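You operate a simulated robot arm through the tools that you are given. There is no shell and no other tool.

Carry out the task below with a simulated robot arm. There is one attempt and no reset: what you move stays moved.

## Task
Put things in order on the top of the red trolley. At the end: the short white stone stands where the bolt with the blue head stood; the tall black stone stands where the short white stone stood; the bolt with the blue head stands where the silver long nut stood; the silver long nut from the top of the red trolley stands on top of the black rubber block; whatever was shut is shut again. Leave all else as you found it, and nothing knocked over.
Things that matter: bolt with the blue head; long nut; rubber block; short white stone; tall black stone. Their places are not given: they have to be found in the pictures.

It is judged by the outcome, as a careful person would: the job done as asked, and still so three seconds after it is handed in. It fails if anything else is knocked over, pushed out of place, dropped, spilled or broken.

## Robot
A 6-joint arm with a two-finger parallel gripper, fixed in place. Base frame: the origin is at the foot of the arm, x ahead of it, y to its left, z up; the work surface is at about z = 0. Readings come in cm, rad, newtons and seconds.
With the tool pointing down near the work surface it reaches from about 16 to 42 cm from the base axis. Its first joint turns from -1.152 to 1.152 rad. Payload 1.57 kg.
Tool frame: the origin (TCP) lies between the finger pads and is the grasp point; the fingertips stand 3 cm ahead of it; z points along the fingers, y is the line along which they close. The gripper opens to 8 cm. The fingers are 1.7 cm wide and 1.2 cm thick; the gripper's body (4 by 8.2 cm) begins 8 cm behind the TCP.
Orientation is told as [roll, pitch, yaw] about the base's x, y, z axes, in that order, counted from this pose: with the fingers straight down and closing along the base's y, the tool's x points along the base's -x, its y along +y and its z along -z.

## Interface
- The arm moves only by the tool arm_command. Its argument "moves" is text: rows parted by semicolons, each of 7 numbers parted by spaces: the closure, from 0 (fully open) to 1 (shut), then the shift along the base's x, y, z in units of 30 mm (1.0 is 30 mm), then the turn, a rotation vector about the base's x, y, z in units of 8 degrees (1.0 is 8 degrees). In form: jaw dx dy dz wx wy wz; .... A call has 1 to 20 rows; each row shifts and turns the commanded pose from where the row before left it. A call with a number of a shift or a turn outside -1 to 1 is refused whole. Each row takes 0.2 s and may step no farther than 5 cm and 0.15 rad from the row before; otherwise, or with a gripper value out of range, the whole call is refused. A pose out of reach is approached as far as the arm can. The call stops where the force on the tool passes 40 N (or 10 N more than at its start, if that is more) or the arm is blocked; 0.2 s more then pass. The fingers move at their own pace (about 15.3 cm/s each) and stop on an object; they squeeze with about 27 N. The grip force told is the motor's: it shows also when the fingers shut on nothing. Time passes only in rows, and 0.2 s behind the last, so rows that do not move let the fingers close. The reply holds the time, the measured pose of the TCP, the force on the tool along the base axes, the opening and the grip force, in the units named above and with some noise, with the torque about the TCP (base axes, N m) and any sound that the robot's microphone picked up.
- Cameras (640 x 400 px; columns grow to the right, rows downward): "scene" is fixed at [3.95, -32.4, 41.55]; the picture's right is [0.88, -0.47, 0.00], its down [-0.30, -0.57, -0.77] and it looks along [0.36, 0.67, -0.64] (base axes); focal length 251 px, centre (320, 200). "wrist" rides on the gripper at [7.2, -0.7, -12.2] in the tool frame; the picture's right is [0.09, 1.00, 0.00], its down [-0.84, 0.08, -0.54] and it looks along [-0.54, 0.05, 0.84] (tool axes); focal length 238 px, centre (320, 200).
- grab_frame(camera): a new picture of that camera. The clock stands still meanwhile.
- point_at(camera, pixels): for up to 12 pixels [column, row] of the newest picture of that camera ("zoom" is the newest enlarged one), the place [x, y, z] in the base frame of the surface seen there, good to about 0.2 cm. The clock stands still meanwhile.
- close_up(camera, box): a new picture of the part [left, top, right, bottom] of that camera's present view, enlarged. The clock stands still meanwhile.
- sign_off(): hands the job in; it is judged then, once.

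Unless the task says otherwise, let go and move clear before handing in.

The tools are called after "Call:" as name(argument=value, ...) on one line, values as JSON. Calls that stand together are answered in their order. arm_command: Moves the arm, as the interface text tells. Its arguments: {"type":"object","properties":{"moves":{"type":"string"}},"required":["moves"]} The other tools are called the same way: grab_frame (camera) takes a picture; point_at (camera, pixels) gives the place of the surface under pixels of a picture; close_up (camera, box) takes an enlarged picture of a part of a camera's view; sign_off () hands the job in.

At the start:

```text
time: 0.0
ee_pos: [27.18, -0.31, 23.59]
tcp_rot: [0.0, 0.0, 0.0]
force: [0.7, 0.1, -0.2]
wrist_torque: [0.01, -0.01, 0.03]
finger_gap: 7.98
grip_force: 0.0
```

scene: 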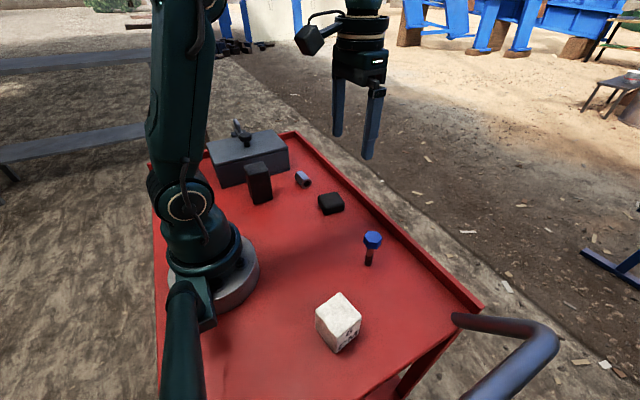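
wrist: 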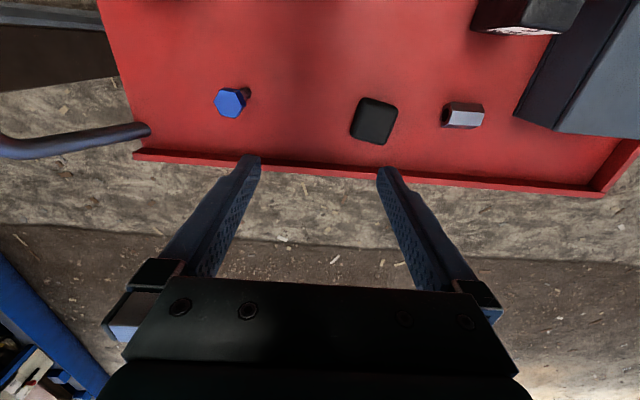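

The pictures show the white stone near (338,322), the blue bolt at (372,245), the rubber block at (331,203), the nut at (303,179), the black stone at (259,182) and a grey box at (245,155). I'll look closer before moving anything.

Call:
close_up(camera="scene", box=[190, 100, 390, 225])

Call:
close_up(camera="wrist", box=[400, 0, 640, 150])

Call:
point_at(camera="scene", pixels=[[372, 237], [368, 263], [331, 203], [303, 179], [259, 182], [257, 168], [338, 302], [328, 338], [350, 330], [300, 250], [240, 165], [240, 147]])

Call:
point_at(camera="wrist", pixels=[[229, 103], [248, 92], [375, 120], [462, 115], [355, 100], [396, 105], [388, 140], [352, 135], [446, 115], [480, 115], [462, 103], [462, 127]])

```text
3.20 times, centred on (290, 162) of scene
```

zoom: 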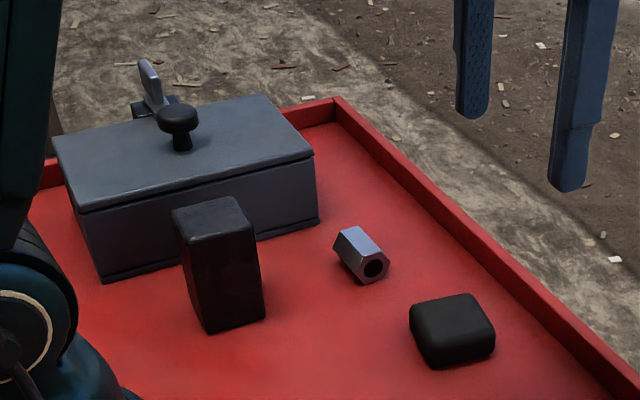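

```text
2.67 times, centred on (520, 75) of wrist
```

zoom: 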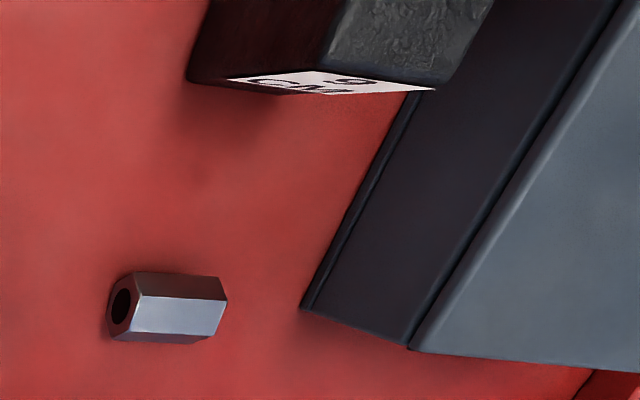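

```text
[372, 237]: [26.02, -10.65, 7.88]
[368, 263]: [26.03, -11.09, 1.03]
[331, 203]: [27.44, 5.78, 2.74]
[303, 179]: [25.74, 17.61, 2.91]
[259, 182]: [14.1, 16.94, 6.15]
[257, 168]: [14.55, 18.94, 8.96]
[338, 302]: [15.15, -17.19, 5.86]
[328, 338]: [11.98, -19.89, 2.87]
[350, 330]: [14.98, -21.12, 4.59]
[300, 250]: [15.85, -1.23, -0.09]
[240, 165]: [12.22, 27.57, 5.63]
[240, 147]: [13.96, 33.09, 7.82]
```

```text
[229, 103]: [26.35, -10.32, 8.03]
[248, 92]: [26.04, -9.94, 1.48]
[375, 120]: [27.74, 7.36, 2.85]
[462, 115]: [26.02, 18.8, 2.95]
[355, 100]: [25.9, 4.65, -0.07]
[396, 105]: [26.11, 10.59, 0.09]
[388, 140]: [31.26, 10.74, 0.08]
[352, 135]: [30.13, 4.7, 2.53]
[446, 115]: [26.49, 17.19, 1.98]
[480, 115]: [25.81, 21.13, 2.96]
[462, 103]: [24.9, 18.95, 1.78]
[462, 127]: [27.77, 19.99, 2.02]
```

The nut lies on its side and the grey box is shut with a knobbed lid; the black stone shows a printed face in the wrist view. I'll zoom on the white stone and bolt, and on the other objects, to measure them.

Call:
close_up(camera="scene", box=[280, 220, 440, 370])

Call:
close_up(camera="wrist", box=[190, 60, 510, 180])

```text
2.67 times, centred on (360, 295) of scene
```

zoom: 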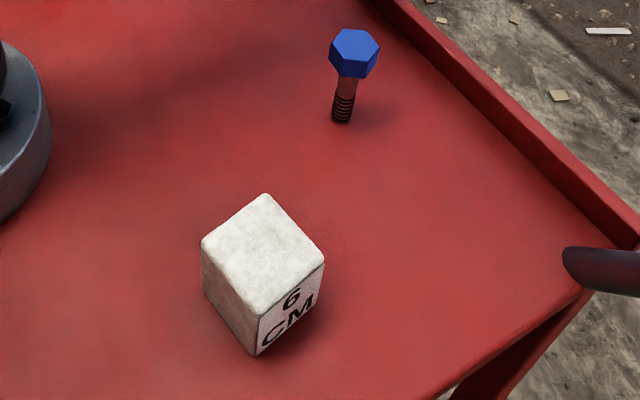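

```text
2.00 times, centred on (350, 120) of wrist
```

zoom: 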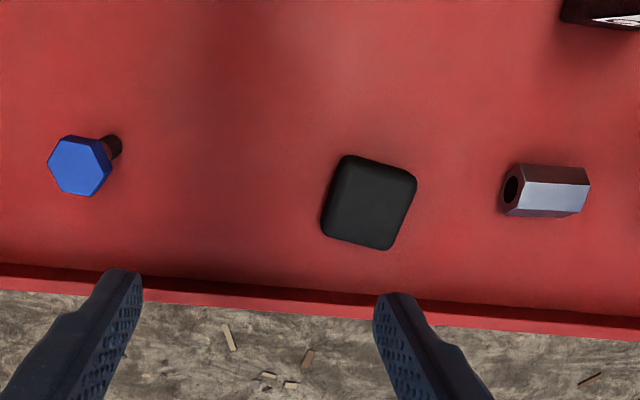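

The white stone reads "6 CM" and stands square-topped; I'll measure its top corners and the bolt precisely using a tighter zoom.

Call:
close_up(camera="scene", box=[300, 280, 380, 360])

```text
5.00 times, centred on (340, 320) of scene
```

zoom: 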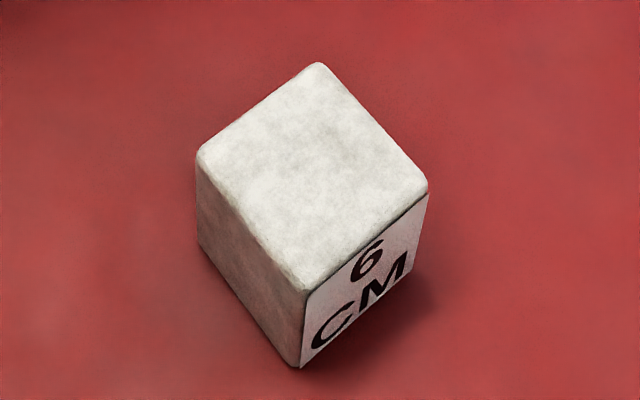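

Call:
point_at(camera="zoom", pixels=[[318, 70], [207, 155], [420, 188], [305, 283], [312, 175], [250, 270], [230, 240], [280, 310], [297, 362], [415, 270], [360, 275], [200, 235]])

Call:
close_up(camera="scene", box=[340, 220, 400, 280])

```text
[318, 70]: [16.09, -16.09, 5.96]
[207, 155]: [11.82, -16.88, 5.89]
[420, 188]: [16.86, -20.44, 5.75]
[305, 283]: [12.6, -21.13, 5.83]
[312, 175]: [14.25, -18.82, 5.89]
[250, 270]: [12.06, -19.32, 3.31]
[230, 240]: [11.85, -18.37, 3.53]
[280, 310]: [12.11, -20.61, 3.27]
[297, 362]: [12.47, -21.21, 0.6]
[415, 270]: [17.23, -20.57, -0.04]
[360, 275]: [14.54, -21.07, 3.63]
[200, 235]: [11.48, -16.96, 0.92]
```

```text
6.67 times, centred on (370, 250) of scene
```

zoom: 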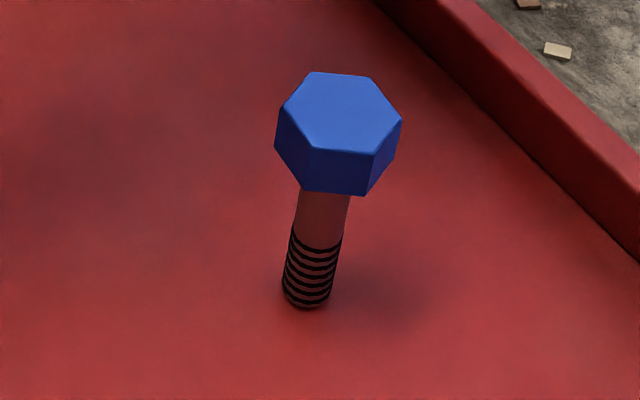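

Call:
point_at(camera="zoom", pixels=[[313, 76], [368, 80], [398, 121], [372, 152], [312, 147], [283, 110], [340, 113], [305, 300], [285, 290], [328, 295], [324, 215], [311, 270]])

Call:
close_up(camera="scene", box=[285, 160, 355, 220])

```text
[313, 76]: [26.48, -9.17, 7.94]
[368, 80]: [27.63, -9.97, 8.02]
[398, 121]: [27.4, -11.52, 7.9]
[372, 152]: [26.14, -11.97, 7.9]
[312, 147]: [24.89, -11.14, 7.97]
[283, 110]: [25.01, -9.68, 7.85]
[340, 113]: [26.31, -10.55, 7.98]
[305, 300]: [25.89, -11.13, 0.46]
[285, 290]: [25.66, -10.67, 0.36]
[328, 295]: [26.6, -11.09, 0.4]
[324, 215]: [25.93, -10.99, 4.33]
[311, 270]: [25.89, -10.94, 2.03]
```

```text
6.67 times, centred on (320, 190) of scene
```

zoom: 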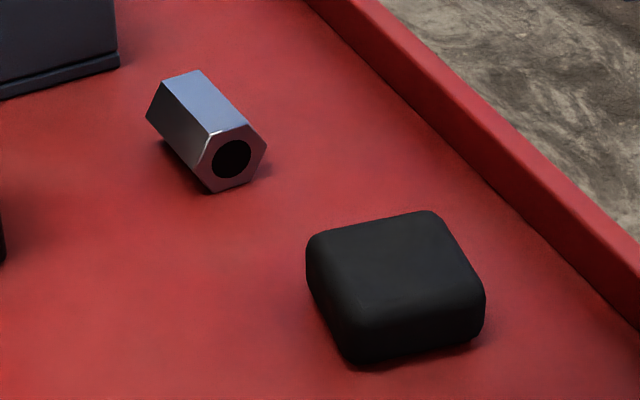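

The bolt's head is centred near (26.26, -10.58) at z=8. Now I'll measure the nut and rubber block from this zoom.

Call:
point_at(camera="zoom", pixels=[[166, 80], [198, 73], [245, 124], [212, 133], [262, 146], [215, 188], [245, 180], [203, 163], [205, 105], [182, 125], [150, 117], [172, 150]])

Call:
point_at(camera="zoom", pixels=[[318, 240], [430, 218], [472, 285], [365, 312], [390, 262], [350, 360], [480, 335], [415, 340], [330, 300], [310, 280], [540, 260], [150, 220]])

Call:
close_up(camera="wrist", box=[430, 85, 500, 145])

```text
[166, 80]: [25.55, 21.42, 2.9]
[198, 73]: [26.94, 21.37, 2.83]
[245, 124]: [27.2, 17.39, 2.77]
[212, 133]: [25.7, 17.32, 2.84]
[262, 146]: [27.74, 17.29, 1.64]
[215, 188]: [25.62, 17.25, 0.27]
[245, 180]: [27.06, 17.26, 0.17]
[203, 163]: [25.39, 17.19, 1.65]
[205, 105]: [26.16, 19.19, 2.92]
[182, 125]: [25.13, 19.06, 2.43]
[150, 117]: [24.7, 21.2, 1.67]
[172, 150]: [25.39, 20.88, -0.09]
```

```text
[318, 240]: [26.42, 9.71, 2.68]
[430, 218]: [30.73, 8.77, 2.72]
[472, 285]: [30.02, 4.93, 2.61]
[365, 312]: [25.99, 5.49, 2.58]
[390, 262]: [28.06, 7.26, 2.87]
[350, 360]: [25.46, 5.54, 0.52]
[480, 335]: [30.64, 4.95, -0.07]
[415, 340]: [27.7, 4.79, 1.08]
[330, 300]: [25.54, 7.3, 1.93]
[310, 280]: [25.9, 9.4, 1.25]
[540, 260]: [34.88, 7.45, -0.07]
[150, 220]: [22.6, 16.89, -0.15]
```

```text
6.67 times, centred on (465, 115) of wrist
```

zoom: 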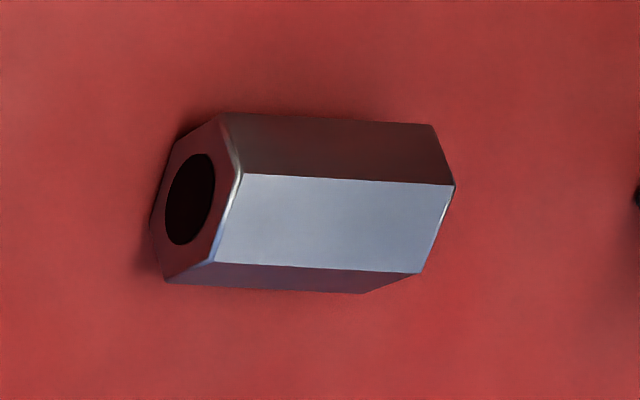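

The nut lies along y (about 17.3 to 21.45, centre ≈ (26.35, 19.37)); the rubber block's top is z≈2.8 centred near (28.3, 7.2). Next I'll measure the black stone and the box.

Call:
close_up(camera="scene", box=[200, 120, 300, 210])

```text
4.44 times, centred on (250, 165) of scene
```

zoom: 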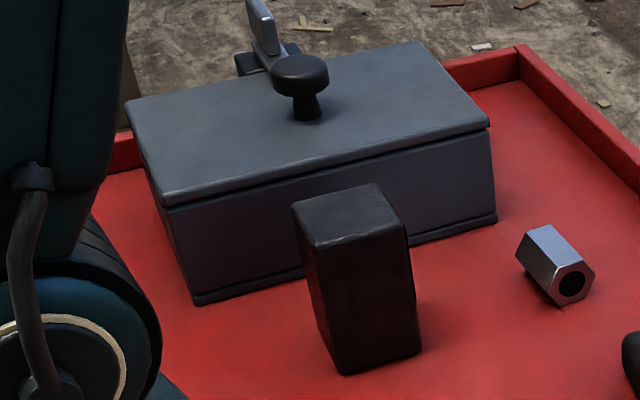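

Call:
point_at(camera="zoom", pixels=[[300, 208], [377, 188], [400, 232], [318, 246], [350, 218], [345, 370], [418, 350], [310, 290], [370, 300], [410, 290], [415, 305], [330, 330]])

Call:
point_at(camera="zoom", pixels=[[170, 200], [484, 122], [195, 298], [494, 215], [425, 48], [135, 105], [300, 65], [262, 25], [308, 110], [250, 200], [440, 150], [440, 220]])

```text
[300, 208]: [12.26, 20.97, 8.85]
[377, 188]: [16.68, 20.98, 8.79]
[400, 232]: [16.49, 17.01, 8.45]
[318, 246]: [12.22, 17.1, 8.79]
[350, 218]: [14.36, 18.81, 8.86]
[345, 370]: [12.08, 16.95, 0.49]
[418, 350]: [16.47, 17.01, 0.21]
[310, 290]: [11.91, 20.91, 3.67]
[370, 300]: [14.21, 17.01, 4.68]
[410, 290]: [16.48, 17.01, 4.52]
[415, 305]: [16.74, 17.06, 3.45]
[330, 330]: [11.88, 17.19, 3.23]
```

```text
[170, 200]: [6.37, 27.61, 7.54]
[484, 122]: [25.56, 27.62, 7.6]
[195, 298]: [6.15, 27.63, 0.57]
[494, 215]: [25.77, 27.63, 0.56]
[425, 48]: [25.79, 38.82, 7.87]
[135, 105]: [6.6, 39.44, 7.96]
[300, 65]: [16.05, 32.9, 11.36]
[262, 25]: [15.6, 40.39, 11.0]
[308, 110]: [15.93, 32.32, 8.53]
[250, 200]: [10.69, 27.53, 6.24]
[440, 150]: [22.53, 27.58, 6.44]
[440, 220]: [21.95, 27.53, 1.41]
```

The black stone is square to the base at about x 12–16.8, y 17–21.5, 9 cm tall, and the box front is at y≈27.5, well clear. I'll start with the nut: move above it with the jaw open and check from the wrist camera.

Call:
arm_command(moves="0 -0.035 0.82 -0.3 0 0 0.05; 0 -0.035 0.82 -0.4 0 0 0.05; 0 -0.035 0.82 -0.4 0 0 0.05; 0 -0.035 0.82 -0.4 0 0 0.05; 0 -0.035 0.82 -0.4 0 0 0.05; 0 -0.035 0.82 -0.4 0 0 0.05; 0 -0.035 0.82 -0.4 0 0 0.05; 0 -0.035 0.82 -0.4 0 0 0; 0 0 0 0 0 0 0; 0 0 0 0 0 0 0")

Call:
grab_frame(camera="wrist")

Call:
grab_frame(camera="scene")

```text
time: 2.2
ee_pos: [26.2, 19.36, 14.22]
tcp_rot: [0.0, 0.0, 0.049]
force: [0.6, 0.1, -0.1]
wrist_torque: [-0.02, 0.03, 0.0]
finger_gap: 7.98
grip_force: 0.0
```

```text
taken
```

wrist: 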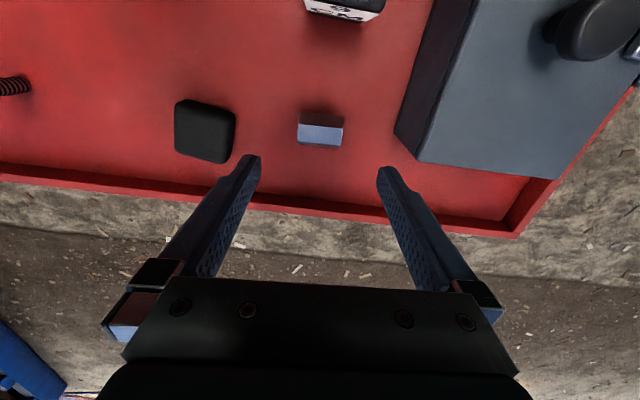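

```text
taken
```

scene: 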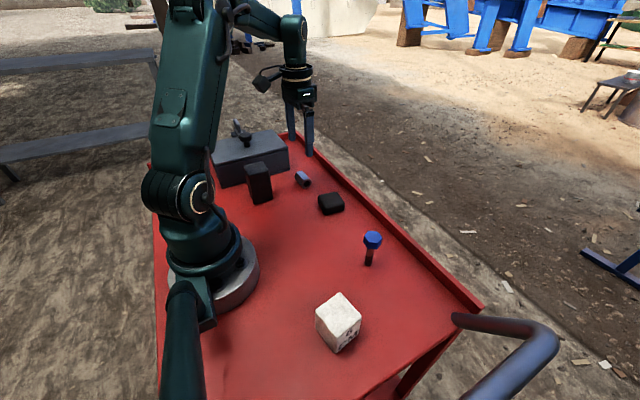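

The arm tracked well and stands above the nut at (320,128) in the wrist view, between the fingers. I'll measure the nut and block from this closer view.

Call:
close_up(camera="wrist", box=[270, 90, 370, 165])

```text
5.33 times, centred on (320, 128) of wrist
```

zoom: 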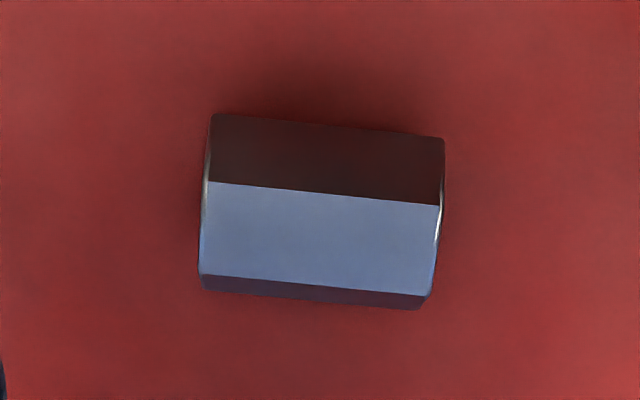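

Call:
point_at(camera="zoom", pixels=[[212, 190], [436, 208], [208, 270], [425, 292], [320, 235], [322, 160], [218, 122], [440, 145], [206, 230], [432, 250], [205, 285], [420, 303]])

Call:
close_up(camera="wrist", box=[160, 80, 260, 180])

```text
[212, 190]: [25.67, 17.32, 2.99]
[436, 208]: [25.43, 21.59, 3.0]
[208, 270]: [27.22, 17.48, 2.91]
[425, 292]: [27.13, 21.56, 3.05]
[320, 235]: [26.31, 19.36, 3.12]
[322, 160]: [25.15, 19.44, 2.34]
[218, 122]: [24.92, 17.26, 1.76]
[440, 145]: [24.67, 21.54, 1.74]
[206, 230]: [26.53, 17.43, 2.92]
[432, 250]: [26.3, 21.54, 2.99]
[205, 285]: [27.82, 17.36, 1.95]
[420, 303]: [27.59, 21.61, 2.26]
```

```text
4.00 times, centred on (210, 130) of wrist
```

zoom: 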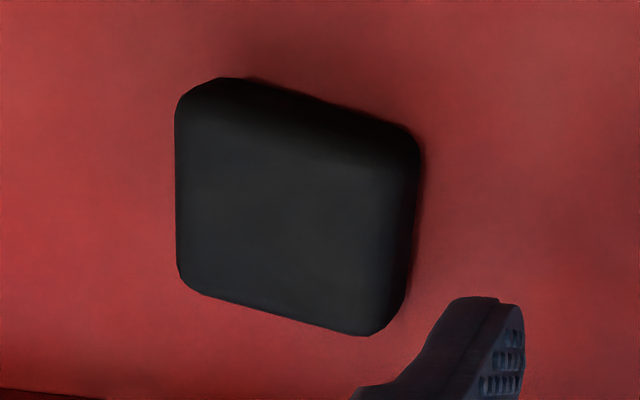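

Call:
point_at(camera="zoom", pixels=[[195, 110], [385, 155], [195, 275], [370, 320], [290, 215], [300, 130], [200, 190], [370, 240], [290, 290], [400, 230], [180, 190], [250, 100]])

```text
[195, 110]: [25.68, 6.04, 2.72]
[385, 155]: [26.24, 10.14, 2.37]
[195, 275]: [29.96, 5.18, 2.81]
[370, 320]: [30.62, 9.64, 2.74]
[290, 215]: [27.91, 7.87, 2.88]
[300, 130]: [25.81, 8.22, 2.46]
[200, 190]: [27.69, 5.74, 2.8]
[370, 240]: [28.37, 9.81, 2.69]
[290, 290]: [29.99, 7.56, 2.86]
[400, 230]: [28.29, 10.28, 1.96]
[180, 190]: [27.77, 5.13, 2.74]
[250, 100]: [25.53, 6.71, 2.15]
```

The nut centre is about (26.36, 19.43) with its axis turned ~3°, matching the jaw. The block centre is about (28.2, 7.5), turned about -12°. I'll go down over the nut with the fingertips just above the table.

Call:
arm_command(moves="0 0.05 0.02 -0.8 0 0 0; 0 0 0 -0.8 0 0 0; 0 0 0 -0.8 0 0 0; 0 0 0 -0.7 0 0 0; 0 0 0 -0.3 0 0 0; 0 0 0 -0.2 0 0 0; 0 0 0 0 0 0 0")

Call:
grab_frame(camera="wrist")

```text
time: 3.8
ee_pos: [26.51, 19.48, 3.4]
tcp_rot: [-0.001, 0.0, 0.049]
force: [0.8, 0.2, 0.4]
wrist_torque: [-0.02, -0.02, 0.01]
finger_gap: 8.01
grip_force: 0.0
```

```text
taken
```

wrist: 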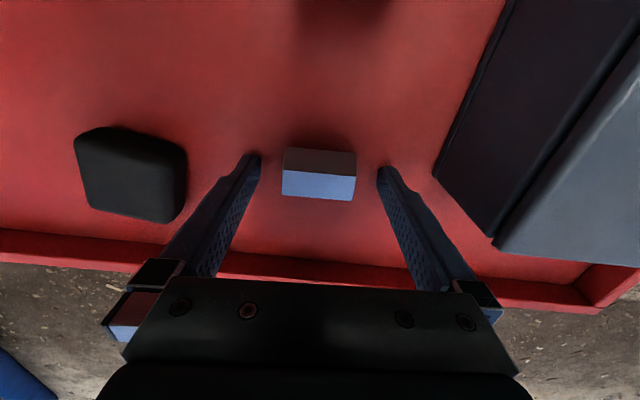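

The nut at (320,174) sits centred between the fingertips. I'll close gently and check the grip.

Call:
arm_command(moves="0.3 0 0 0 0 0 0; 0.42 0 0 0 0 0 0; 0.46 0 0 0 0 0 0; 0.5 0 0 0 0 0 0; 0.6 0 0 0 0 0 0; 1 0 0 0 0 0 0; 1 0 0 0 0 0 0")

```text
time: 5.4
ee_pos: [26.45, 19.5, 3.53]
tcp_rot: [0.0, -0.001, 0.048]
force: [0.5, -1.0, -0.9]
wrist_torque: [-0.07, 0.03, -0.01]
finger_gap: 4.46
grip_force: 27.1
```

Gap reads 4.46 cm with 27 N: the nut is held. I'll lift it, carry it over the block at (28.2, 7.5), and turn it to line up with the block.

Call:
arm_command(moves="1 0 0 0.2 0 0 0; 1 0 0 0.5 0 0 0; 1 0 0 0.7 0 0 0; 1 0 0 0.6 0 0 0; 1 0.08 -0.5 0 0 0 -0.3; 1 0.1 -0.7 0 0 0 -0.3; 1 0.1 -0.7 0 0 0 -0.3; 1 0.1 -0.7 0 0 0 -0.35; 1 0.1 -0.7 0 0 0 -0.3; 1 0.1 -0.7 0 0 0 -0.3; 1 0 0 0 0 0 0; 1 0 0 0 0 0 0")

Call:
grab_frame(camera="wrist")

Call:
grab_frame(camera="scene")

```text
time: 8.0
ee_pos: [28.41, 7.49, 9.42]
tcp_rot: [0.0, -0.001, -0.21]
force: [-0.5, 0.1, -1.9]
wrist_torque: [0.0, -0.01, 0.02]
finger_gap: 4.43
grip_force: 27.1
```

```text
taken
```

wrist: 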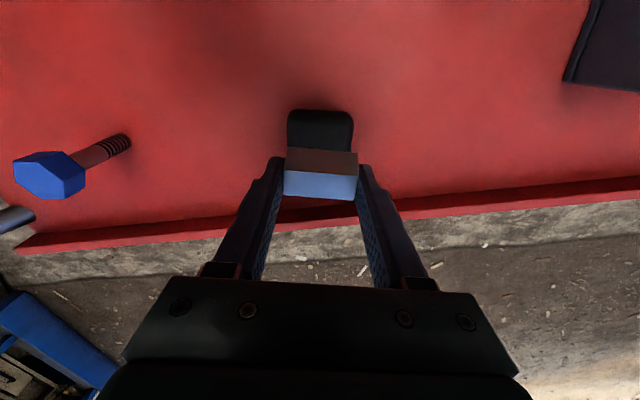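

```text
taken
```

scene: 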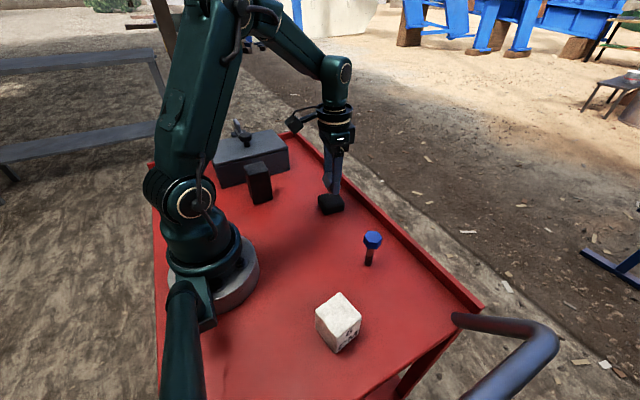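

Block (columns 287–353) and nut (285–358) line up in the wrist view. I'll check the block's near edge position, then lower.

Call:
point_at(camera="wrist", pixels=[[320, 112], [292, 125], [349, 125], [320, 130], [290, 140], [351, 140], [320, 155], [320, 195], [288, 185], [354, 185]])

Call:
close_up(camera="scene", box=[290, 160, 370, 225])

```text
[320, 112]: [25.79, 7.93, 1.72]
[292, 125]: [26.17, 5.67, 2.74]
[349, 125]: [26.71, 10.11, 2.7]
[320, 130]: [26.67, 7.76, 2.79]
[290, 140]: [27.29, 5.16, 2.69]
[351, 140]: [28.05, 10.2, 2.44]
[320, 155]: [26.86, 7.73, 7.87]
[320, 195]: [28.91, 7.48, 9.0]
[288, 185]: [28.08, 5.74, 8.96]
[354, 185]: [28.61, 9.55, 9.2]
```

```text
6.15 times, centred on (330, 192) of scene
```

zoom: 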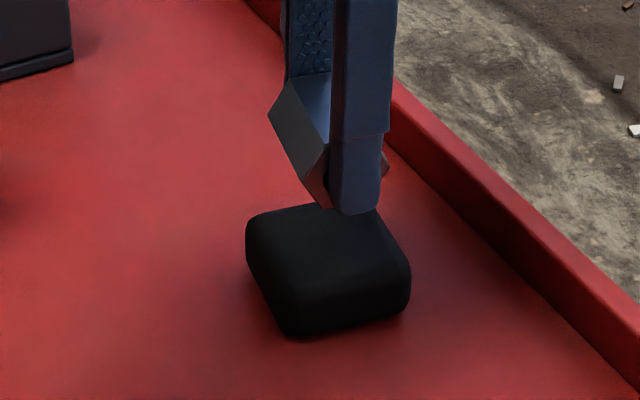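

The nut is within about 1 mm of the block's centre. I'll lower most of the way, then feel for contact in small steps.

Call:
arm_command(moves="1 -0.03 -0.03 -0.3 0 0 0; 1 0 0 -0.3 0 0 0; 1 0 0 -0.2 0 0 0; 1 0 0 -0.1 0 0 0; 1 0 0 -0.05 0 0 0; 1 0 0 0 0 0 0; 1 0 0 0 0 0 0")

Call:
close_up(camera="scene", box=[290, 160, 370, 225])

```text
time: 9.6
ee_pos: [28.2, 7.39, 6.69]
tcp_rot: [0.0, 0.0, -0.212]
force: [-0.3, 0.5, -1.4]
wrist_torque: [0.03, 0.02, 0.05]
finger_gap: 4.44
grip_force: 26.5
```

```text
6.15 times, centred on (330, 192) of scene
```

zoom: 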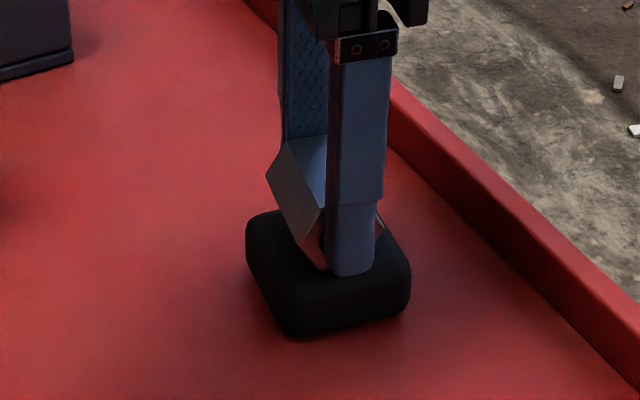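

Still hanging free (force z ≈ -1.4 N is just its weight). I'll keep lowering in roughly 1 mm steps.

Call:
arm_command(moves="1 0 0 -0.04 0 0 0; 1 0 0 -0.03 0 0 0; 1 0 0 0 0 0 0")

Call:
arm_command(moves="1 0 0 -0.03 0 0 0; 1 0 0 0 0 0 0")

```text
time: 10.4
ee_pos: [28.2, 7.35, 6.53]
tcp_rot: [-0.001, 0.001, -0.21]
force: [0.0, -0.2, -1.4]
wrist_torque: [0.0, -0.01, 0.01]
finger_gap: 4.46
grip_force: 27.1
```

```text
time: 11.0
ee_pos: [28.16, 7.22, 6.44]
tcp_rot: [-0.001, 0.001, -0.207]
force: [-0.6, 0.3, -2.2]
wrist_torque: [0.01, -0.02, 0.0]
finger_gap: 4.46
grip_force: 26.9
```

No contact yet (z 6.44, force still about the weight). Continue in small steps.

Call:
arm_command(moves="1 0 0 -0.03 0 0 0; 1 0 0 0 0 0 0")

Call:
arm_command(moves="1 0 0 -0.03 0 0 0; 1 0 0 0 0 0 0")

```text
time: 11.6
ee_pos: [28.17, 7.43, 6.28]
tcp_rot: [-0.001, 0.0, -0.209]
force: [0.0, -0.2, -2.4]
wrist_torque: [-0.02, 0.03, -0.03]
finger_gap: 4.43
grip_force: 27.3
```

```text
time: 12.2
ee_pos: [28.16, 7.29, 6.1]
tcp_rot: [0.001, 0.0, -0.209]
force: [-4.0, -0.5, 18.8]
wrist_torque: [-0.16, 0.21, 0.02]
finger_gap: 4.47
grip_force: 27.0
```

Contact: the force rose to 18.8 N at z≈6.1. I'll ease off slightly, then open and rise.

Call:
arm_command(moves="1 0 0 0.02 0 0 0; 1 0 0 0 0 0 0; 0.42 0 0 0 0 0 0; 0.35 0 0 0 0 0 0; 0.2 0 0 0 0 0 0; 0.2 0 0 0 0 0 0")

Call:
close_up(camera="scene", box=[290, 160, 370, 225])

Call:
grab_frame(camera="wrist")

```text
time: 13.6
ee_pos: [28.32, 7.29, 6.03]
tcp_rot: [0.0, 0.0, -0.21]
force: [-0.5, -0.5, -0.4]
wrist_torque: [0.0, 0.01, -0.02]
finger_gap: 6.4
grip_force: 0.2
```

```text
6.15 times, centred on (330, 192) of scene
```

zoom: 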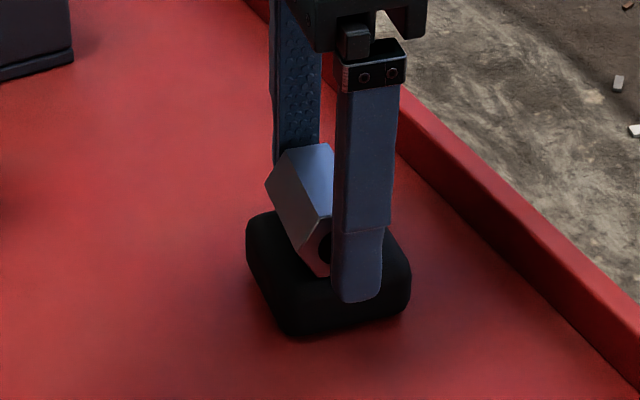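

```text
taken
```

wrist: 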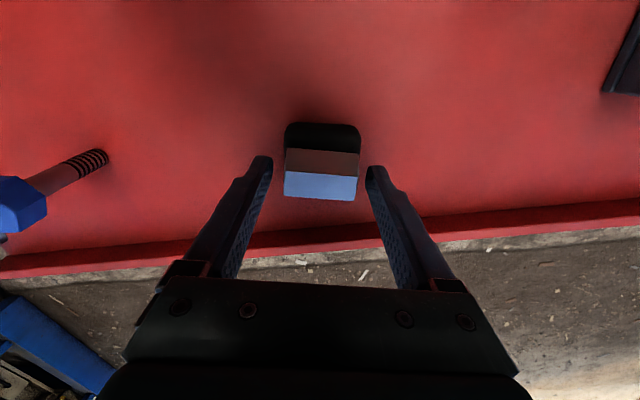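

The nut rests on the block, and the fingers are clear (gap 6.4). I'll rise straight up and look again before going to the bolt.

Call:
arm_command(moves="0.2 0 0 0.15 0 0 0; 0.2 0 0 0.4 0 0 0; 0.2 0 0 0.9 0 0 0; 0.2 0 0 0.9 0 0 0; 0 0 0 0.65 0 0 0; 0 0 0 0 0 0 0")

Call:
close_up(camera="scene", box=[290, 160, 370, 225])

Call:
grab_frame(camera="wrist")

```text
time: 15.0
ee_pos: [28.08, 7.49, 15.16]
tcp_rot: [0.0, 0.001, -0.21]
force: [0.2, 0.1, -0.3]
wrist_torque: [-0.01, 0.03, -0.02]
finger_gap: 8.01
grip_force: 0.1
```

```text
6.15 times, centred on (330, 192) of scene
```

zoom: 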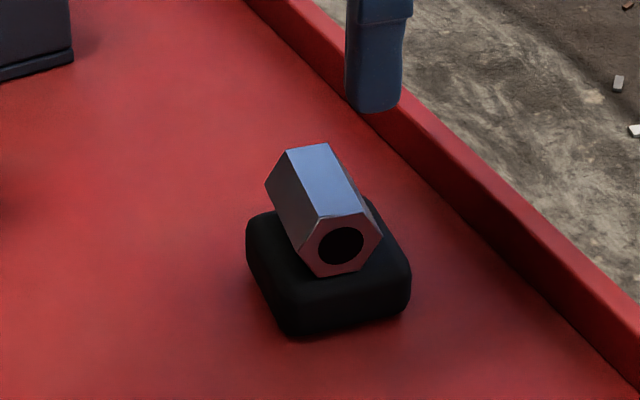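

```text
taken
```

wrist: 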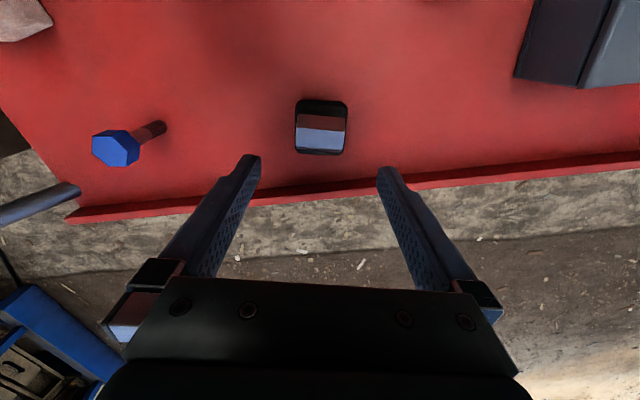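

The nut lies flat and centred on the block. Now I'll travel over to the bolt, turning the jaw to about +22.7° to match the hex flats.

Call:
arm_command(moves="0 -0.08 -0.75 0 0 0 0.54; 0 -0.08 -0.75 0 0 0 0.54; 0 -0.08 -0.75 0 0 0 0.54; 0 -0.08 -0.75 0 0 0 0.54; 0 -0.08 -0.75 0 0 0 0.54; 0 -0.08 -0.75 0 0 0 0.54; 0 -0.08 -0.75 0 0 0 0.55; 0 -0.08 -0.73 0 0 0 0.55; 0 0 0 0 0 0 0; 0 0 0 0 0 0 0")

Call:
grab_frame(camera="wrist")

Call:
close_up(camera="scene", box=[320, 190, 430, 290])

```text
time: 17.2
ee_pos: [26.27, -10.49, 15.33]
tcp_rot: [-0.001, 0.001, 0.396]
force: [-0.3, -0.3, 0.5]
wrist_torque: [0.02, 0.01, -0.01]
finger_gap: 7.98
grip_force: 0.1
```

```text
taken
```

wrist: 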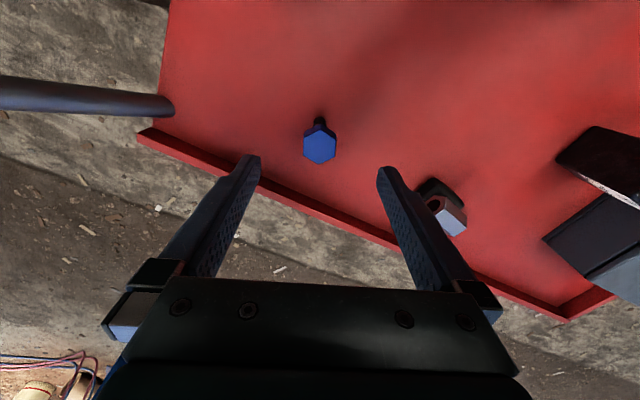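

```text
4.00 times, centred on (375, 240) of scene
```

zoom: 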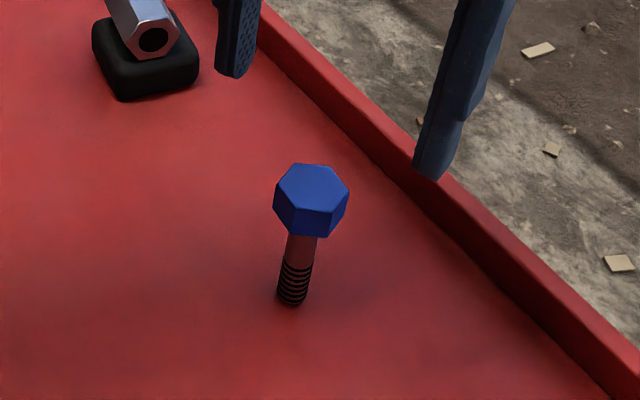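

The bolt head is at (320,144), centred between the fingers. I'll zoom to refine its centre and hex orientation.

Call:
close_up(camera="wrist", box=[280, 105, 360, 175])

```text
5.71 times, centred on (320, 140) of wrist
```

zoom: 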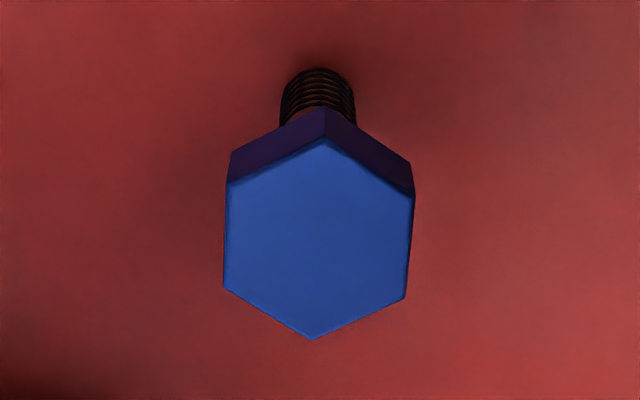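

Call:
point_at(camera="zoom", pixels=[[325, 148], [406, 198], [398, 293], [312, 330], [231, 284], [236, 189], [318, 240], [280, 240], [360, 240], [317, 90], [290, 90], [345, 90]])

```text
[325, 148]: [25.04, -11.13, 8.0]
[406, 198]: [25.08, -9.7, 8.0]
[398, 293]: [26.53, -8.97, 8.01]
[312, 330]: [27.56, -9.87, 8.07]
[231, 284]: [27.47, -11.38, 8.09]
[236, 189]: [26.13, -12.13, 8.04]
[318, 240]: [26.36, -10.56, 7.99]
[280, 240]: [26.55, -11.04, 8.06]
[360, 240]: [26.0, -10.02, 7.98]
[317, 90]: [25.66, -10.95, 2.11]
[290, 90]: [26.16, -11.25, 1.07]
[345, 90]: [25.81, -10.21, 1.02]
```

Bolt centre refined to about (26.29, -10.54), with flats at about 24°; I'll add a small turn and shift, then descend so the pads straddle the head at z≈7.1.

Call:
arm_command(moves="0 0.007 -0.018 -0.5 0 0 0.12; 0 0 0 -0.6 0 0 0; 0 0 0 -0.6 0 0 0; 0 0 0 -0.5 0 0 0; 0 0 0 -0.3 0 0 0; 0 0 0 -0.15 0 0 0; 0 0 0 0 0 0 0; 0 0 0 0 0 0 0")

Call:
grab_frame(camera="wrist")

Call:
close_up(camera="scene", box=[320, 190, 430, 290])

```text
time: 19.0
ee_pos: [26.29, -10.71, 7.13]
tcp_rot: [-0.001, 0.0, 0.414]
force: [0.1, -0.3, -0.1]
wrist_torque: [0.03, -0.03, 0.02]
finger_gap: 8.01
grip_force: 0.1
```

```text
taken
```

wrist: 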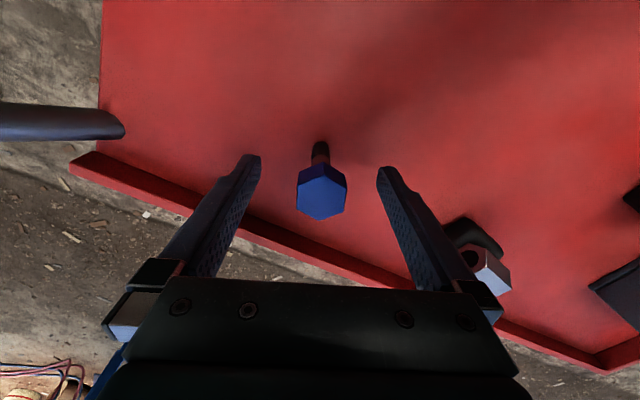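

```text
4.00 times, centred on (375, 240) of scene
```

zoom: 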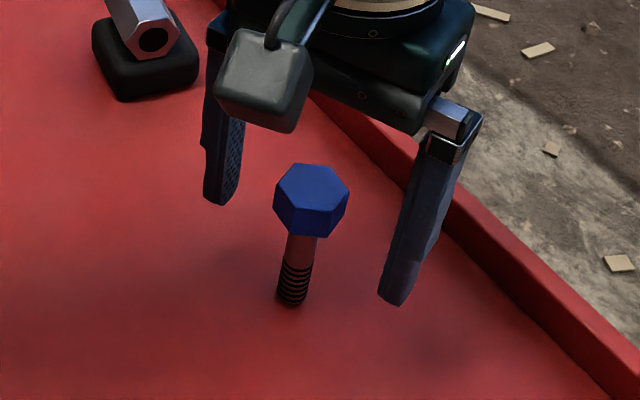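

The fingers straddle the head; I'll zoom to verify centring before closing.

Call:
close_up(camera="wrist", box=[240, 130, 400, 230])

```text
4.00 times, centred on (320, 180) of wrist
```

zoom: 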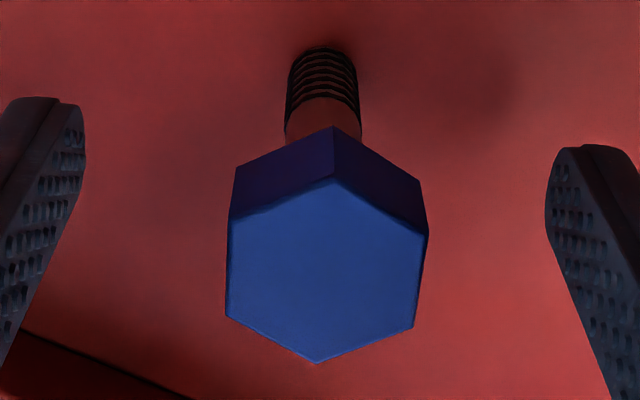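

The head is centred within ~0.2 mm and the flats are parallel to the pads. Closing gently.

Call:
arm_command(moves="0.4 0 0 0 0 0 0; 0.55 0 0 0 0 0 0; 0.61 0 0 0 0 0 0; 0.64 0 0 0 0 0 0; 0.66 0 0 0 0 0 0; 0.68 0 0 0 0 0 0; 0.75 0 0 0 0 0 0; 1 0 0 0 0 0 0; 1 0 0 0 0 0 0")

Call:
close_up(camera="scene", box=[320, 190, 430, 290])

Call:
grab_frame(camera="wrist")

```text
time: 21.0
ee_pos: [26.28, -10.79, 7.21]
tcp_rot: [0.0, 0.0, 0.414]
force: [0.3, 0.5, 0.7]
wrist_torque: [0.02, 0.0, -0.01]
finger_gap: 2.78
grip_force: 27.4
```

```text
4.00 times, centred on (375, 240) of scene
```

zoom: 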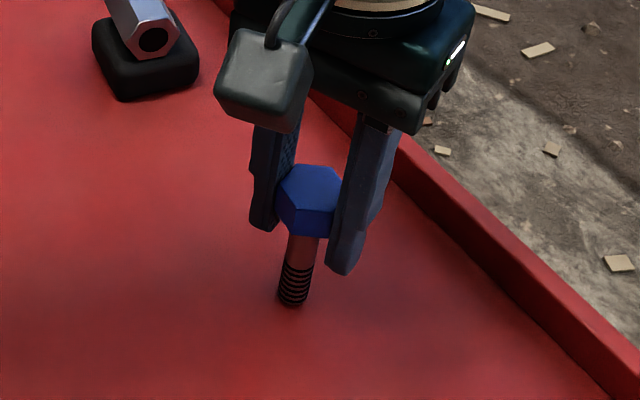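

```text
taken
```

wrist: 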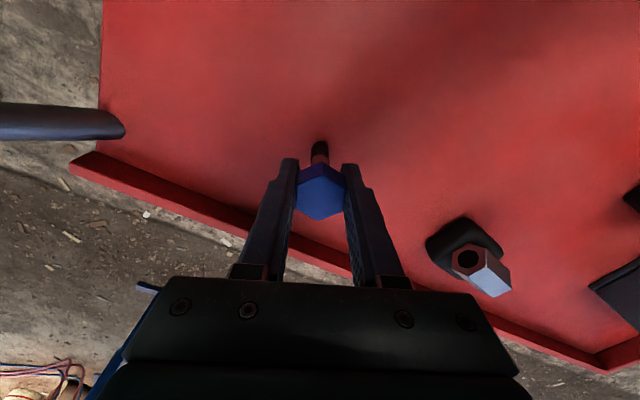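

The bolt is held (gap 2.78, 27 N) and still upright. I'll lift 9 cm and carry it over to the nut's former place.

Call:
arm_command(moves="1 0 0 0.2 0 0 0; 1 0 0 0.5 0 0 0; 1 0 0 0.8 0 0 0; 1 0 0 0.8 0 0 0; 1 0 0 0.7 0 0 0; 1 0 0.4 0 0 0 0; 1 0 0.7 0 0 0 0; 1 0 0.8 0 0 0 0; 1 0 0.8 0 0 0 0; 1 0 0.8 0 0 0 0; 1 0 0.8 0 0 0 0; 1 0 0.8 0 0 0 0; 1 0 0.8 0 0 0 0; 1 0 0.8 0 0 0 0; 1 0 0.8 0 0 0 0; 1 0 0.8 0 0 0 0; 1 0 0.7 0 0 0 0; 1 0 0.6 0 0 0 0; 1 0 0.4 0 0 0 0; 1 0 0 0 0 0 0")

Call:
arm_command(moves="1 0 0 0 0 0 0; 1 0 0 0 0 0 0")

Call:
grab_frame(camera="wrist")

Call:
grab_frame(camera="scene")

```text
time: 25.2
ee_pos: [26.19, 19.31, 16.13]
tcp_rot: [-0.001, 0.0, 0.413]
force: [0.0, -0.1, -1.0]
wrist_torque: [0.04, -0.01, 0.0]
finger_gap: 2.77
grip_force: 27.5
```

```text
time: 25.8
ee_pos: [26.23, 19.31, 16.18]
tcp_rot: [0.001, -0.001, 0.415]
force: [-0.5, 0.1, -0.7]
wrist_torque: [0.0, 0.0, -0.01]
finger_gap: 2.77
grip_force: 27.0
```

```text
taken
```

wrist: 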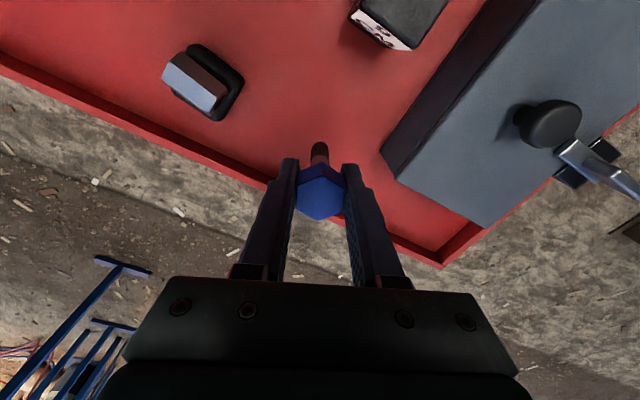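

```text
taken
```

scene: 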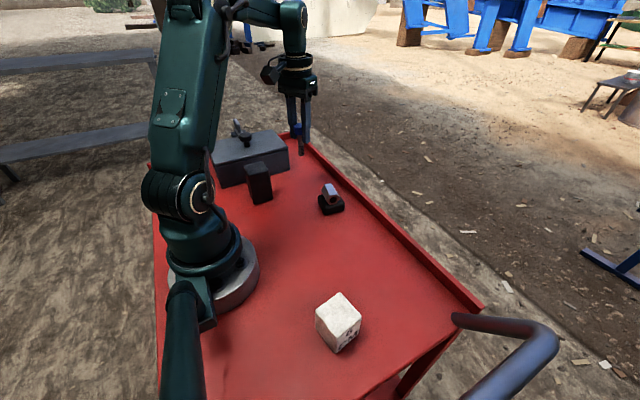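

The bolt hangs straight at the nut's old place. I'll nudge to (26.38, 19.44) and lower until just above the table.

Call:
arm_command(moves="1 0.05 0.04 -0.3 0 0 0; 1 0 0 -0.6 0 0 0; 1 0 0 -0.7 0 0 0; 1 0 0 -0.6 0 0 0; 1 0 0 -0.4 0 0 0; 1 0 0 -0.2 0 0 0; 1 0 0 -0.08 0 0 0; 1 0 0 0 0 0 0; 1 0 0 0 0 0 0")

Call:
close_up(camera="scene", box=[260, 130, 350, 200])

```text
time: 27.8
ee_pos: [26.51, 19.37, 7.53]
tcp_rot: [-0.001, -0.001, 0.414]
force: [0.6, 0.1, -1.7]
wrist_torque: [-0.01, 0.0, 0.02]
finger_gap: 2.75
grip_force: 27.2
```

```text
5.71 times, centred on (305, 165) of scene
```

zoom: 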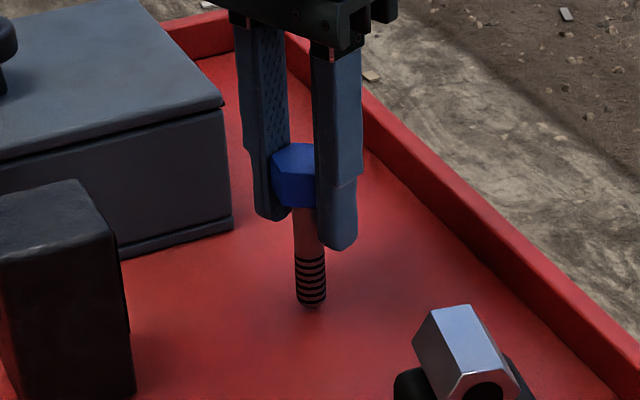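

The bolt bottom hangs a few mm above the table near (26.5, 19.4). Lowering in about 1 mm steps to feel contact.

Call:
arm_command(moves="1 0 0 -0.05 0 0 0; 1 0 0 0 0 0 0")

Call:
arm_command(moves="1 0 0 -0.03 0 0 0; 1 0 0 0 0 0 0")

Call:
arm_command(moves="1 0 0 -0.02 0 0 0; 1 0 0 0 0 0 0")

```text
time: 28.4
ee_pos: [26.55, 19.38, 7.36]
tcp_rot: [-0.001, 0.001, 0.413]
force: [-0.1, 0.1, -1.9]
wrist_torque: [0.0, -0.01, -0.01]
finger_gap: 2.77
grip_force: 26.9
```

```text
time: 29.0
ee_pos: [26.44, 19.44, 7.31]
tcp_rot: [0.0, 0.0, 0.415]
force: [-0.2, -0.2, -1.7]
wrist_torque: [-0.01, 0.02, -0.02]
finger_gap: 2.78
grip_force: 27.4
```

```text
time: 29.6
ee_pos: [26.36, 19.5, 7.31]
tcp_rot: [0.0, 0.002, 0.413]
force: [0.6, -0.5, -1.6]
wrist_torque: [0.02, 0.01, -0.01]
finger_gap: 2.75
grip_force: 27.0
```

Still free (only the weight shows). Two or three more sub-millimetre steps.

Call:
arm_command(moves="1 0 0 -0.02 0 0 0; 1 0 0 0 0 0 0")

Call:
arm_command(moves="1 0 0 -0.015 0 0 0; 1 0 0 0 0 0 0")

```text
time: 30.2
ee_pos: [26.47, 19.45, 7.33]
tcp_rot: [0.0, 0.0, 0.414]
force: [0.5, -0.2, -0.9]
wrist_torque: [0.03, -0.05, -0.01]
finger_gap: 2.77
grip_force: 27.2
```

```text
time: 30.8
ee_pos: [26.46, 19.42, 7.15]
tcp_rot: [0.0, 0.0, 0.414]
force: [-0.1, -0.5, -2.4]
wrist_torque: [-0.02, -0.03, -0.01]
finger_gap: 2.78
grip_force: 26.6
```

Call:
arm_command(moves="1 0 0 -0.02 0 0 0; 1 0 0 0 0 0 0")

Call:
close_up(camera="scene", box=[280, 150, 330, 200])

```text
time: 31.4
ee_pos: [26.48, 19.46, 7.19]
tcp_rot: [0.0, -0.002, 0.413]
force: [-2.1, -1.4, 11.6]
wrist_torque: [-0.15, 0.17, 0.01]
finger_gap: 2.76
grip_force: 27.3
```

```text
8.00 times, centred on (305, 175) of scene
```

zoom: 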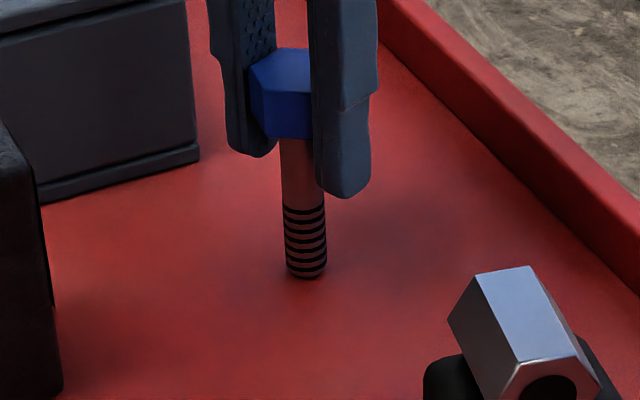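

Contact at 11.6 N with the bolt upright. I'll ease off a hair, then open slowly.

Call:
arm_command(moves="1 0 0 0.01 0 0 0; 1 0 0 0 0 0 0; 0.66 0 0 0 0 0 0; 0.64 0 0 0 0 0 0; 0.62 0 0 0 0 0 0; 0.58 0 0 0 0 0 0; 0.5 0 0 0 0 0 0; 0.4 0 0 0 0 0 0; 0.2 0 0 0 0 0 0; 0 0 0 0 0 0 0; 0 0 0 0 0 0 0")

Call:
close_up(camera="scene", box=[280, 150, 330, 200])

Call:
grab_frame(camera="wrist")

```text
time: 33.8
ee_pos: [26.34, 19.52, 7.15]
tcp_rot: [-0.001, 0.0, 0.414]
force: [-0.9, 0.3, 0.2]
wrist_torque: [0.0, -0.02, 0.02]
finger_gap: 8.02
grip_force: 0.0
```

```text
8.00 times, centred on (305, 175) of scene
```

zoom: 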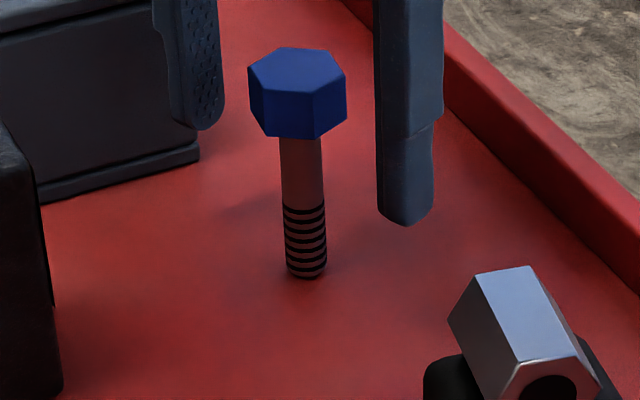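

```text
taken
```

wrist: 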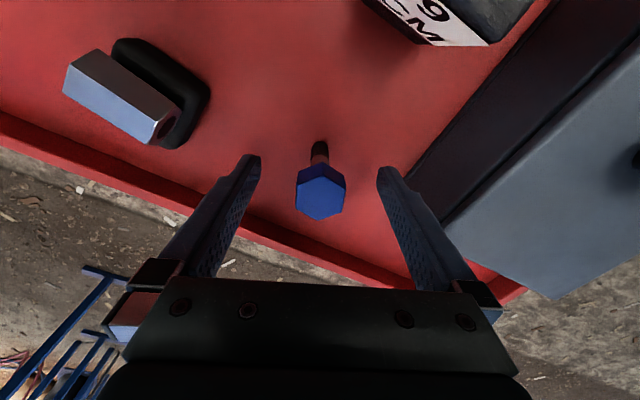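

The bolt stands upright alone at the nut's old place. I'll rise straight up, then travel around to above the white stone.

Call:
arm_command(moves="0 0 0 0.2 0 0 0; 0 0 0 0.6 0 0 0; 0 0 0 0.8 0 0 0; 0 0 0 0.8 0 0 0; 0 0 0 0.6 0 0 0; 0 0 -0.977 0 0 0 -0.129; 0 0 -0.977 0 0 0 -0.129; 0 0 -0.977 0 0 0 -0.129; 0 0 -0.977 0 0 0 -0.129; 0 0 -0.977 0 0 0 -0.129; 0 -0.503 -0.977 0 0 0 -0.129; 0 -0.503 -0.977 0 0 0 -0.129; 0 -0.503 -0.977 0 0 0 -0.129; 0 -0.503 -0.977 0 0 0 -0.129; 0 -0.503 -0.977 0 0 0 -0.129; 0 -0.503 -0.977 0 0 0 -0.129; 0 -0.503 -0.977 0 0 0 -0.129; 0 -0.503 -0.977 0 0 0 -0.129; 0 0 0 0 0 0 0; 0 0 0 0 0 0 0")

Call:
grab_frame(camera="wrist")

Call:
grab_frame(camera="scene")

```text
time: 38.0
ee_pos: [14.39, -18.67, 16.31]
tcp_rot: [-0.002, 0.0, 0.18]
force: [0.2, 0.7, 0.1]
wrist_torque: [-0.01, 0.05, 0.01]
finger_gap: 8.01
grip_force: 0.1
```

```text
taken
```

wrist: 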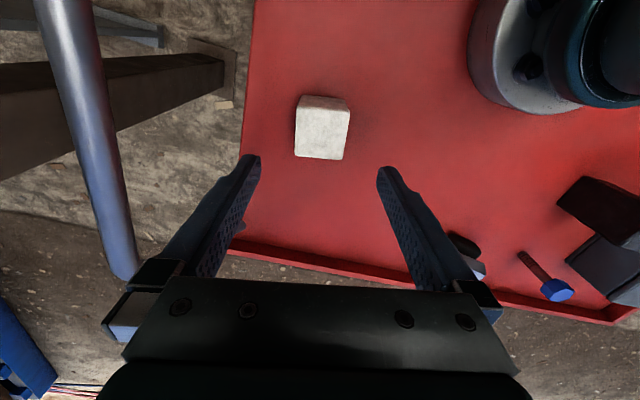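

```text
taken
```

scene: 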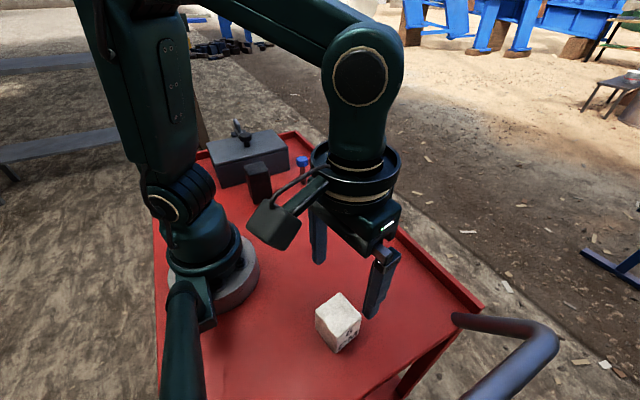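

Above the white stone now (wrist view (321,130)). I'll zoom in to refine its centre and orientation.

Call:
close_up(camera="wrist", box=[270, 80, 370, 175])

```text
4.21 times, centred on (320, 128) of wrist
```

zoom: 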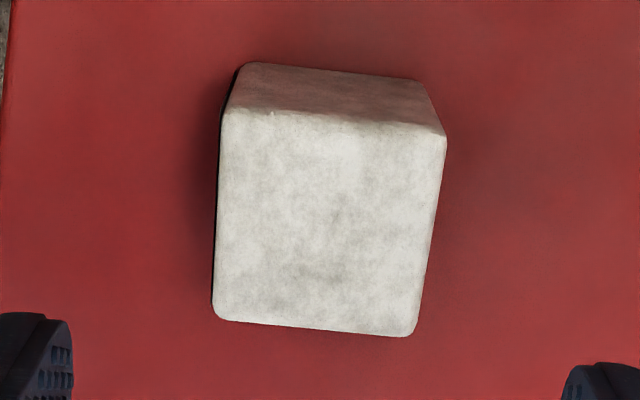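

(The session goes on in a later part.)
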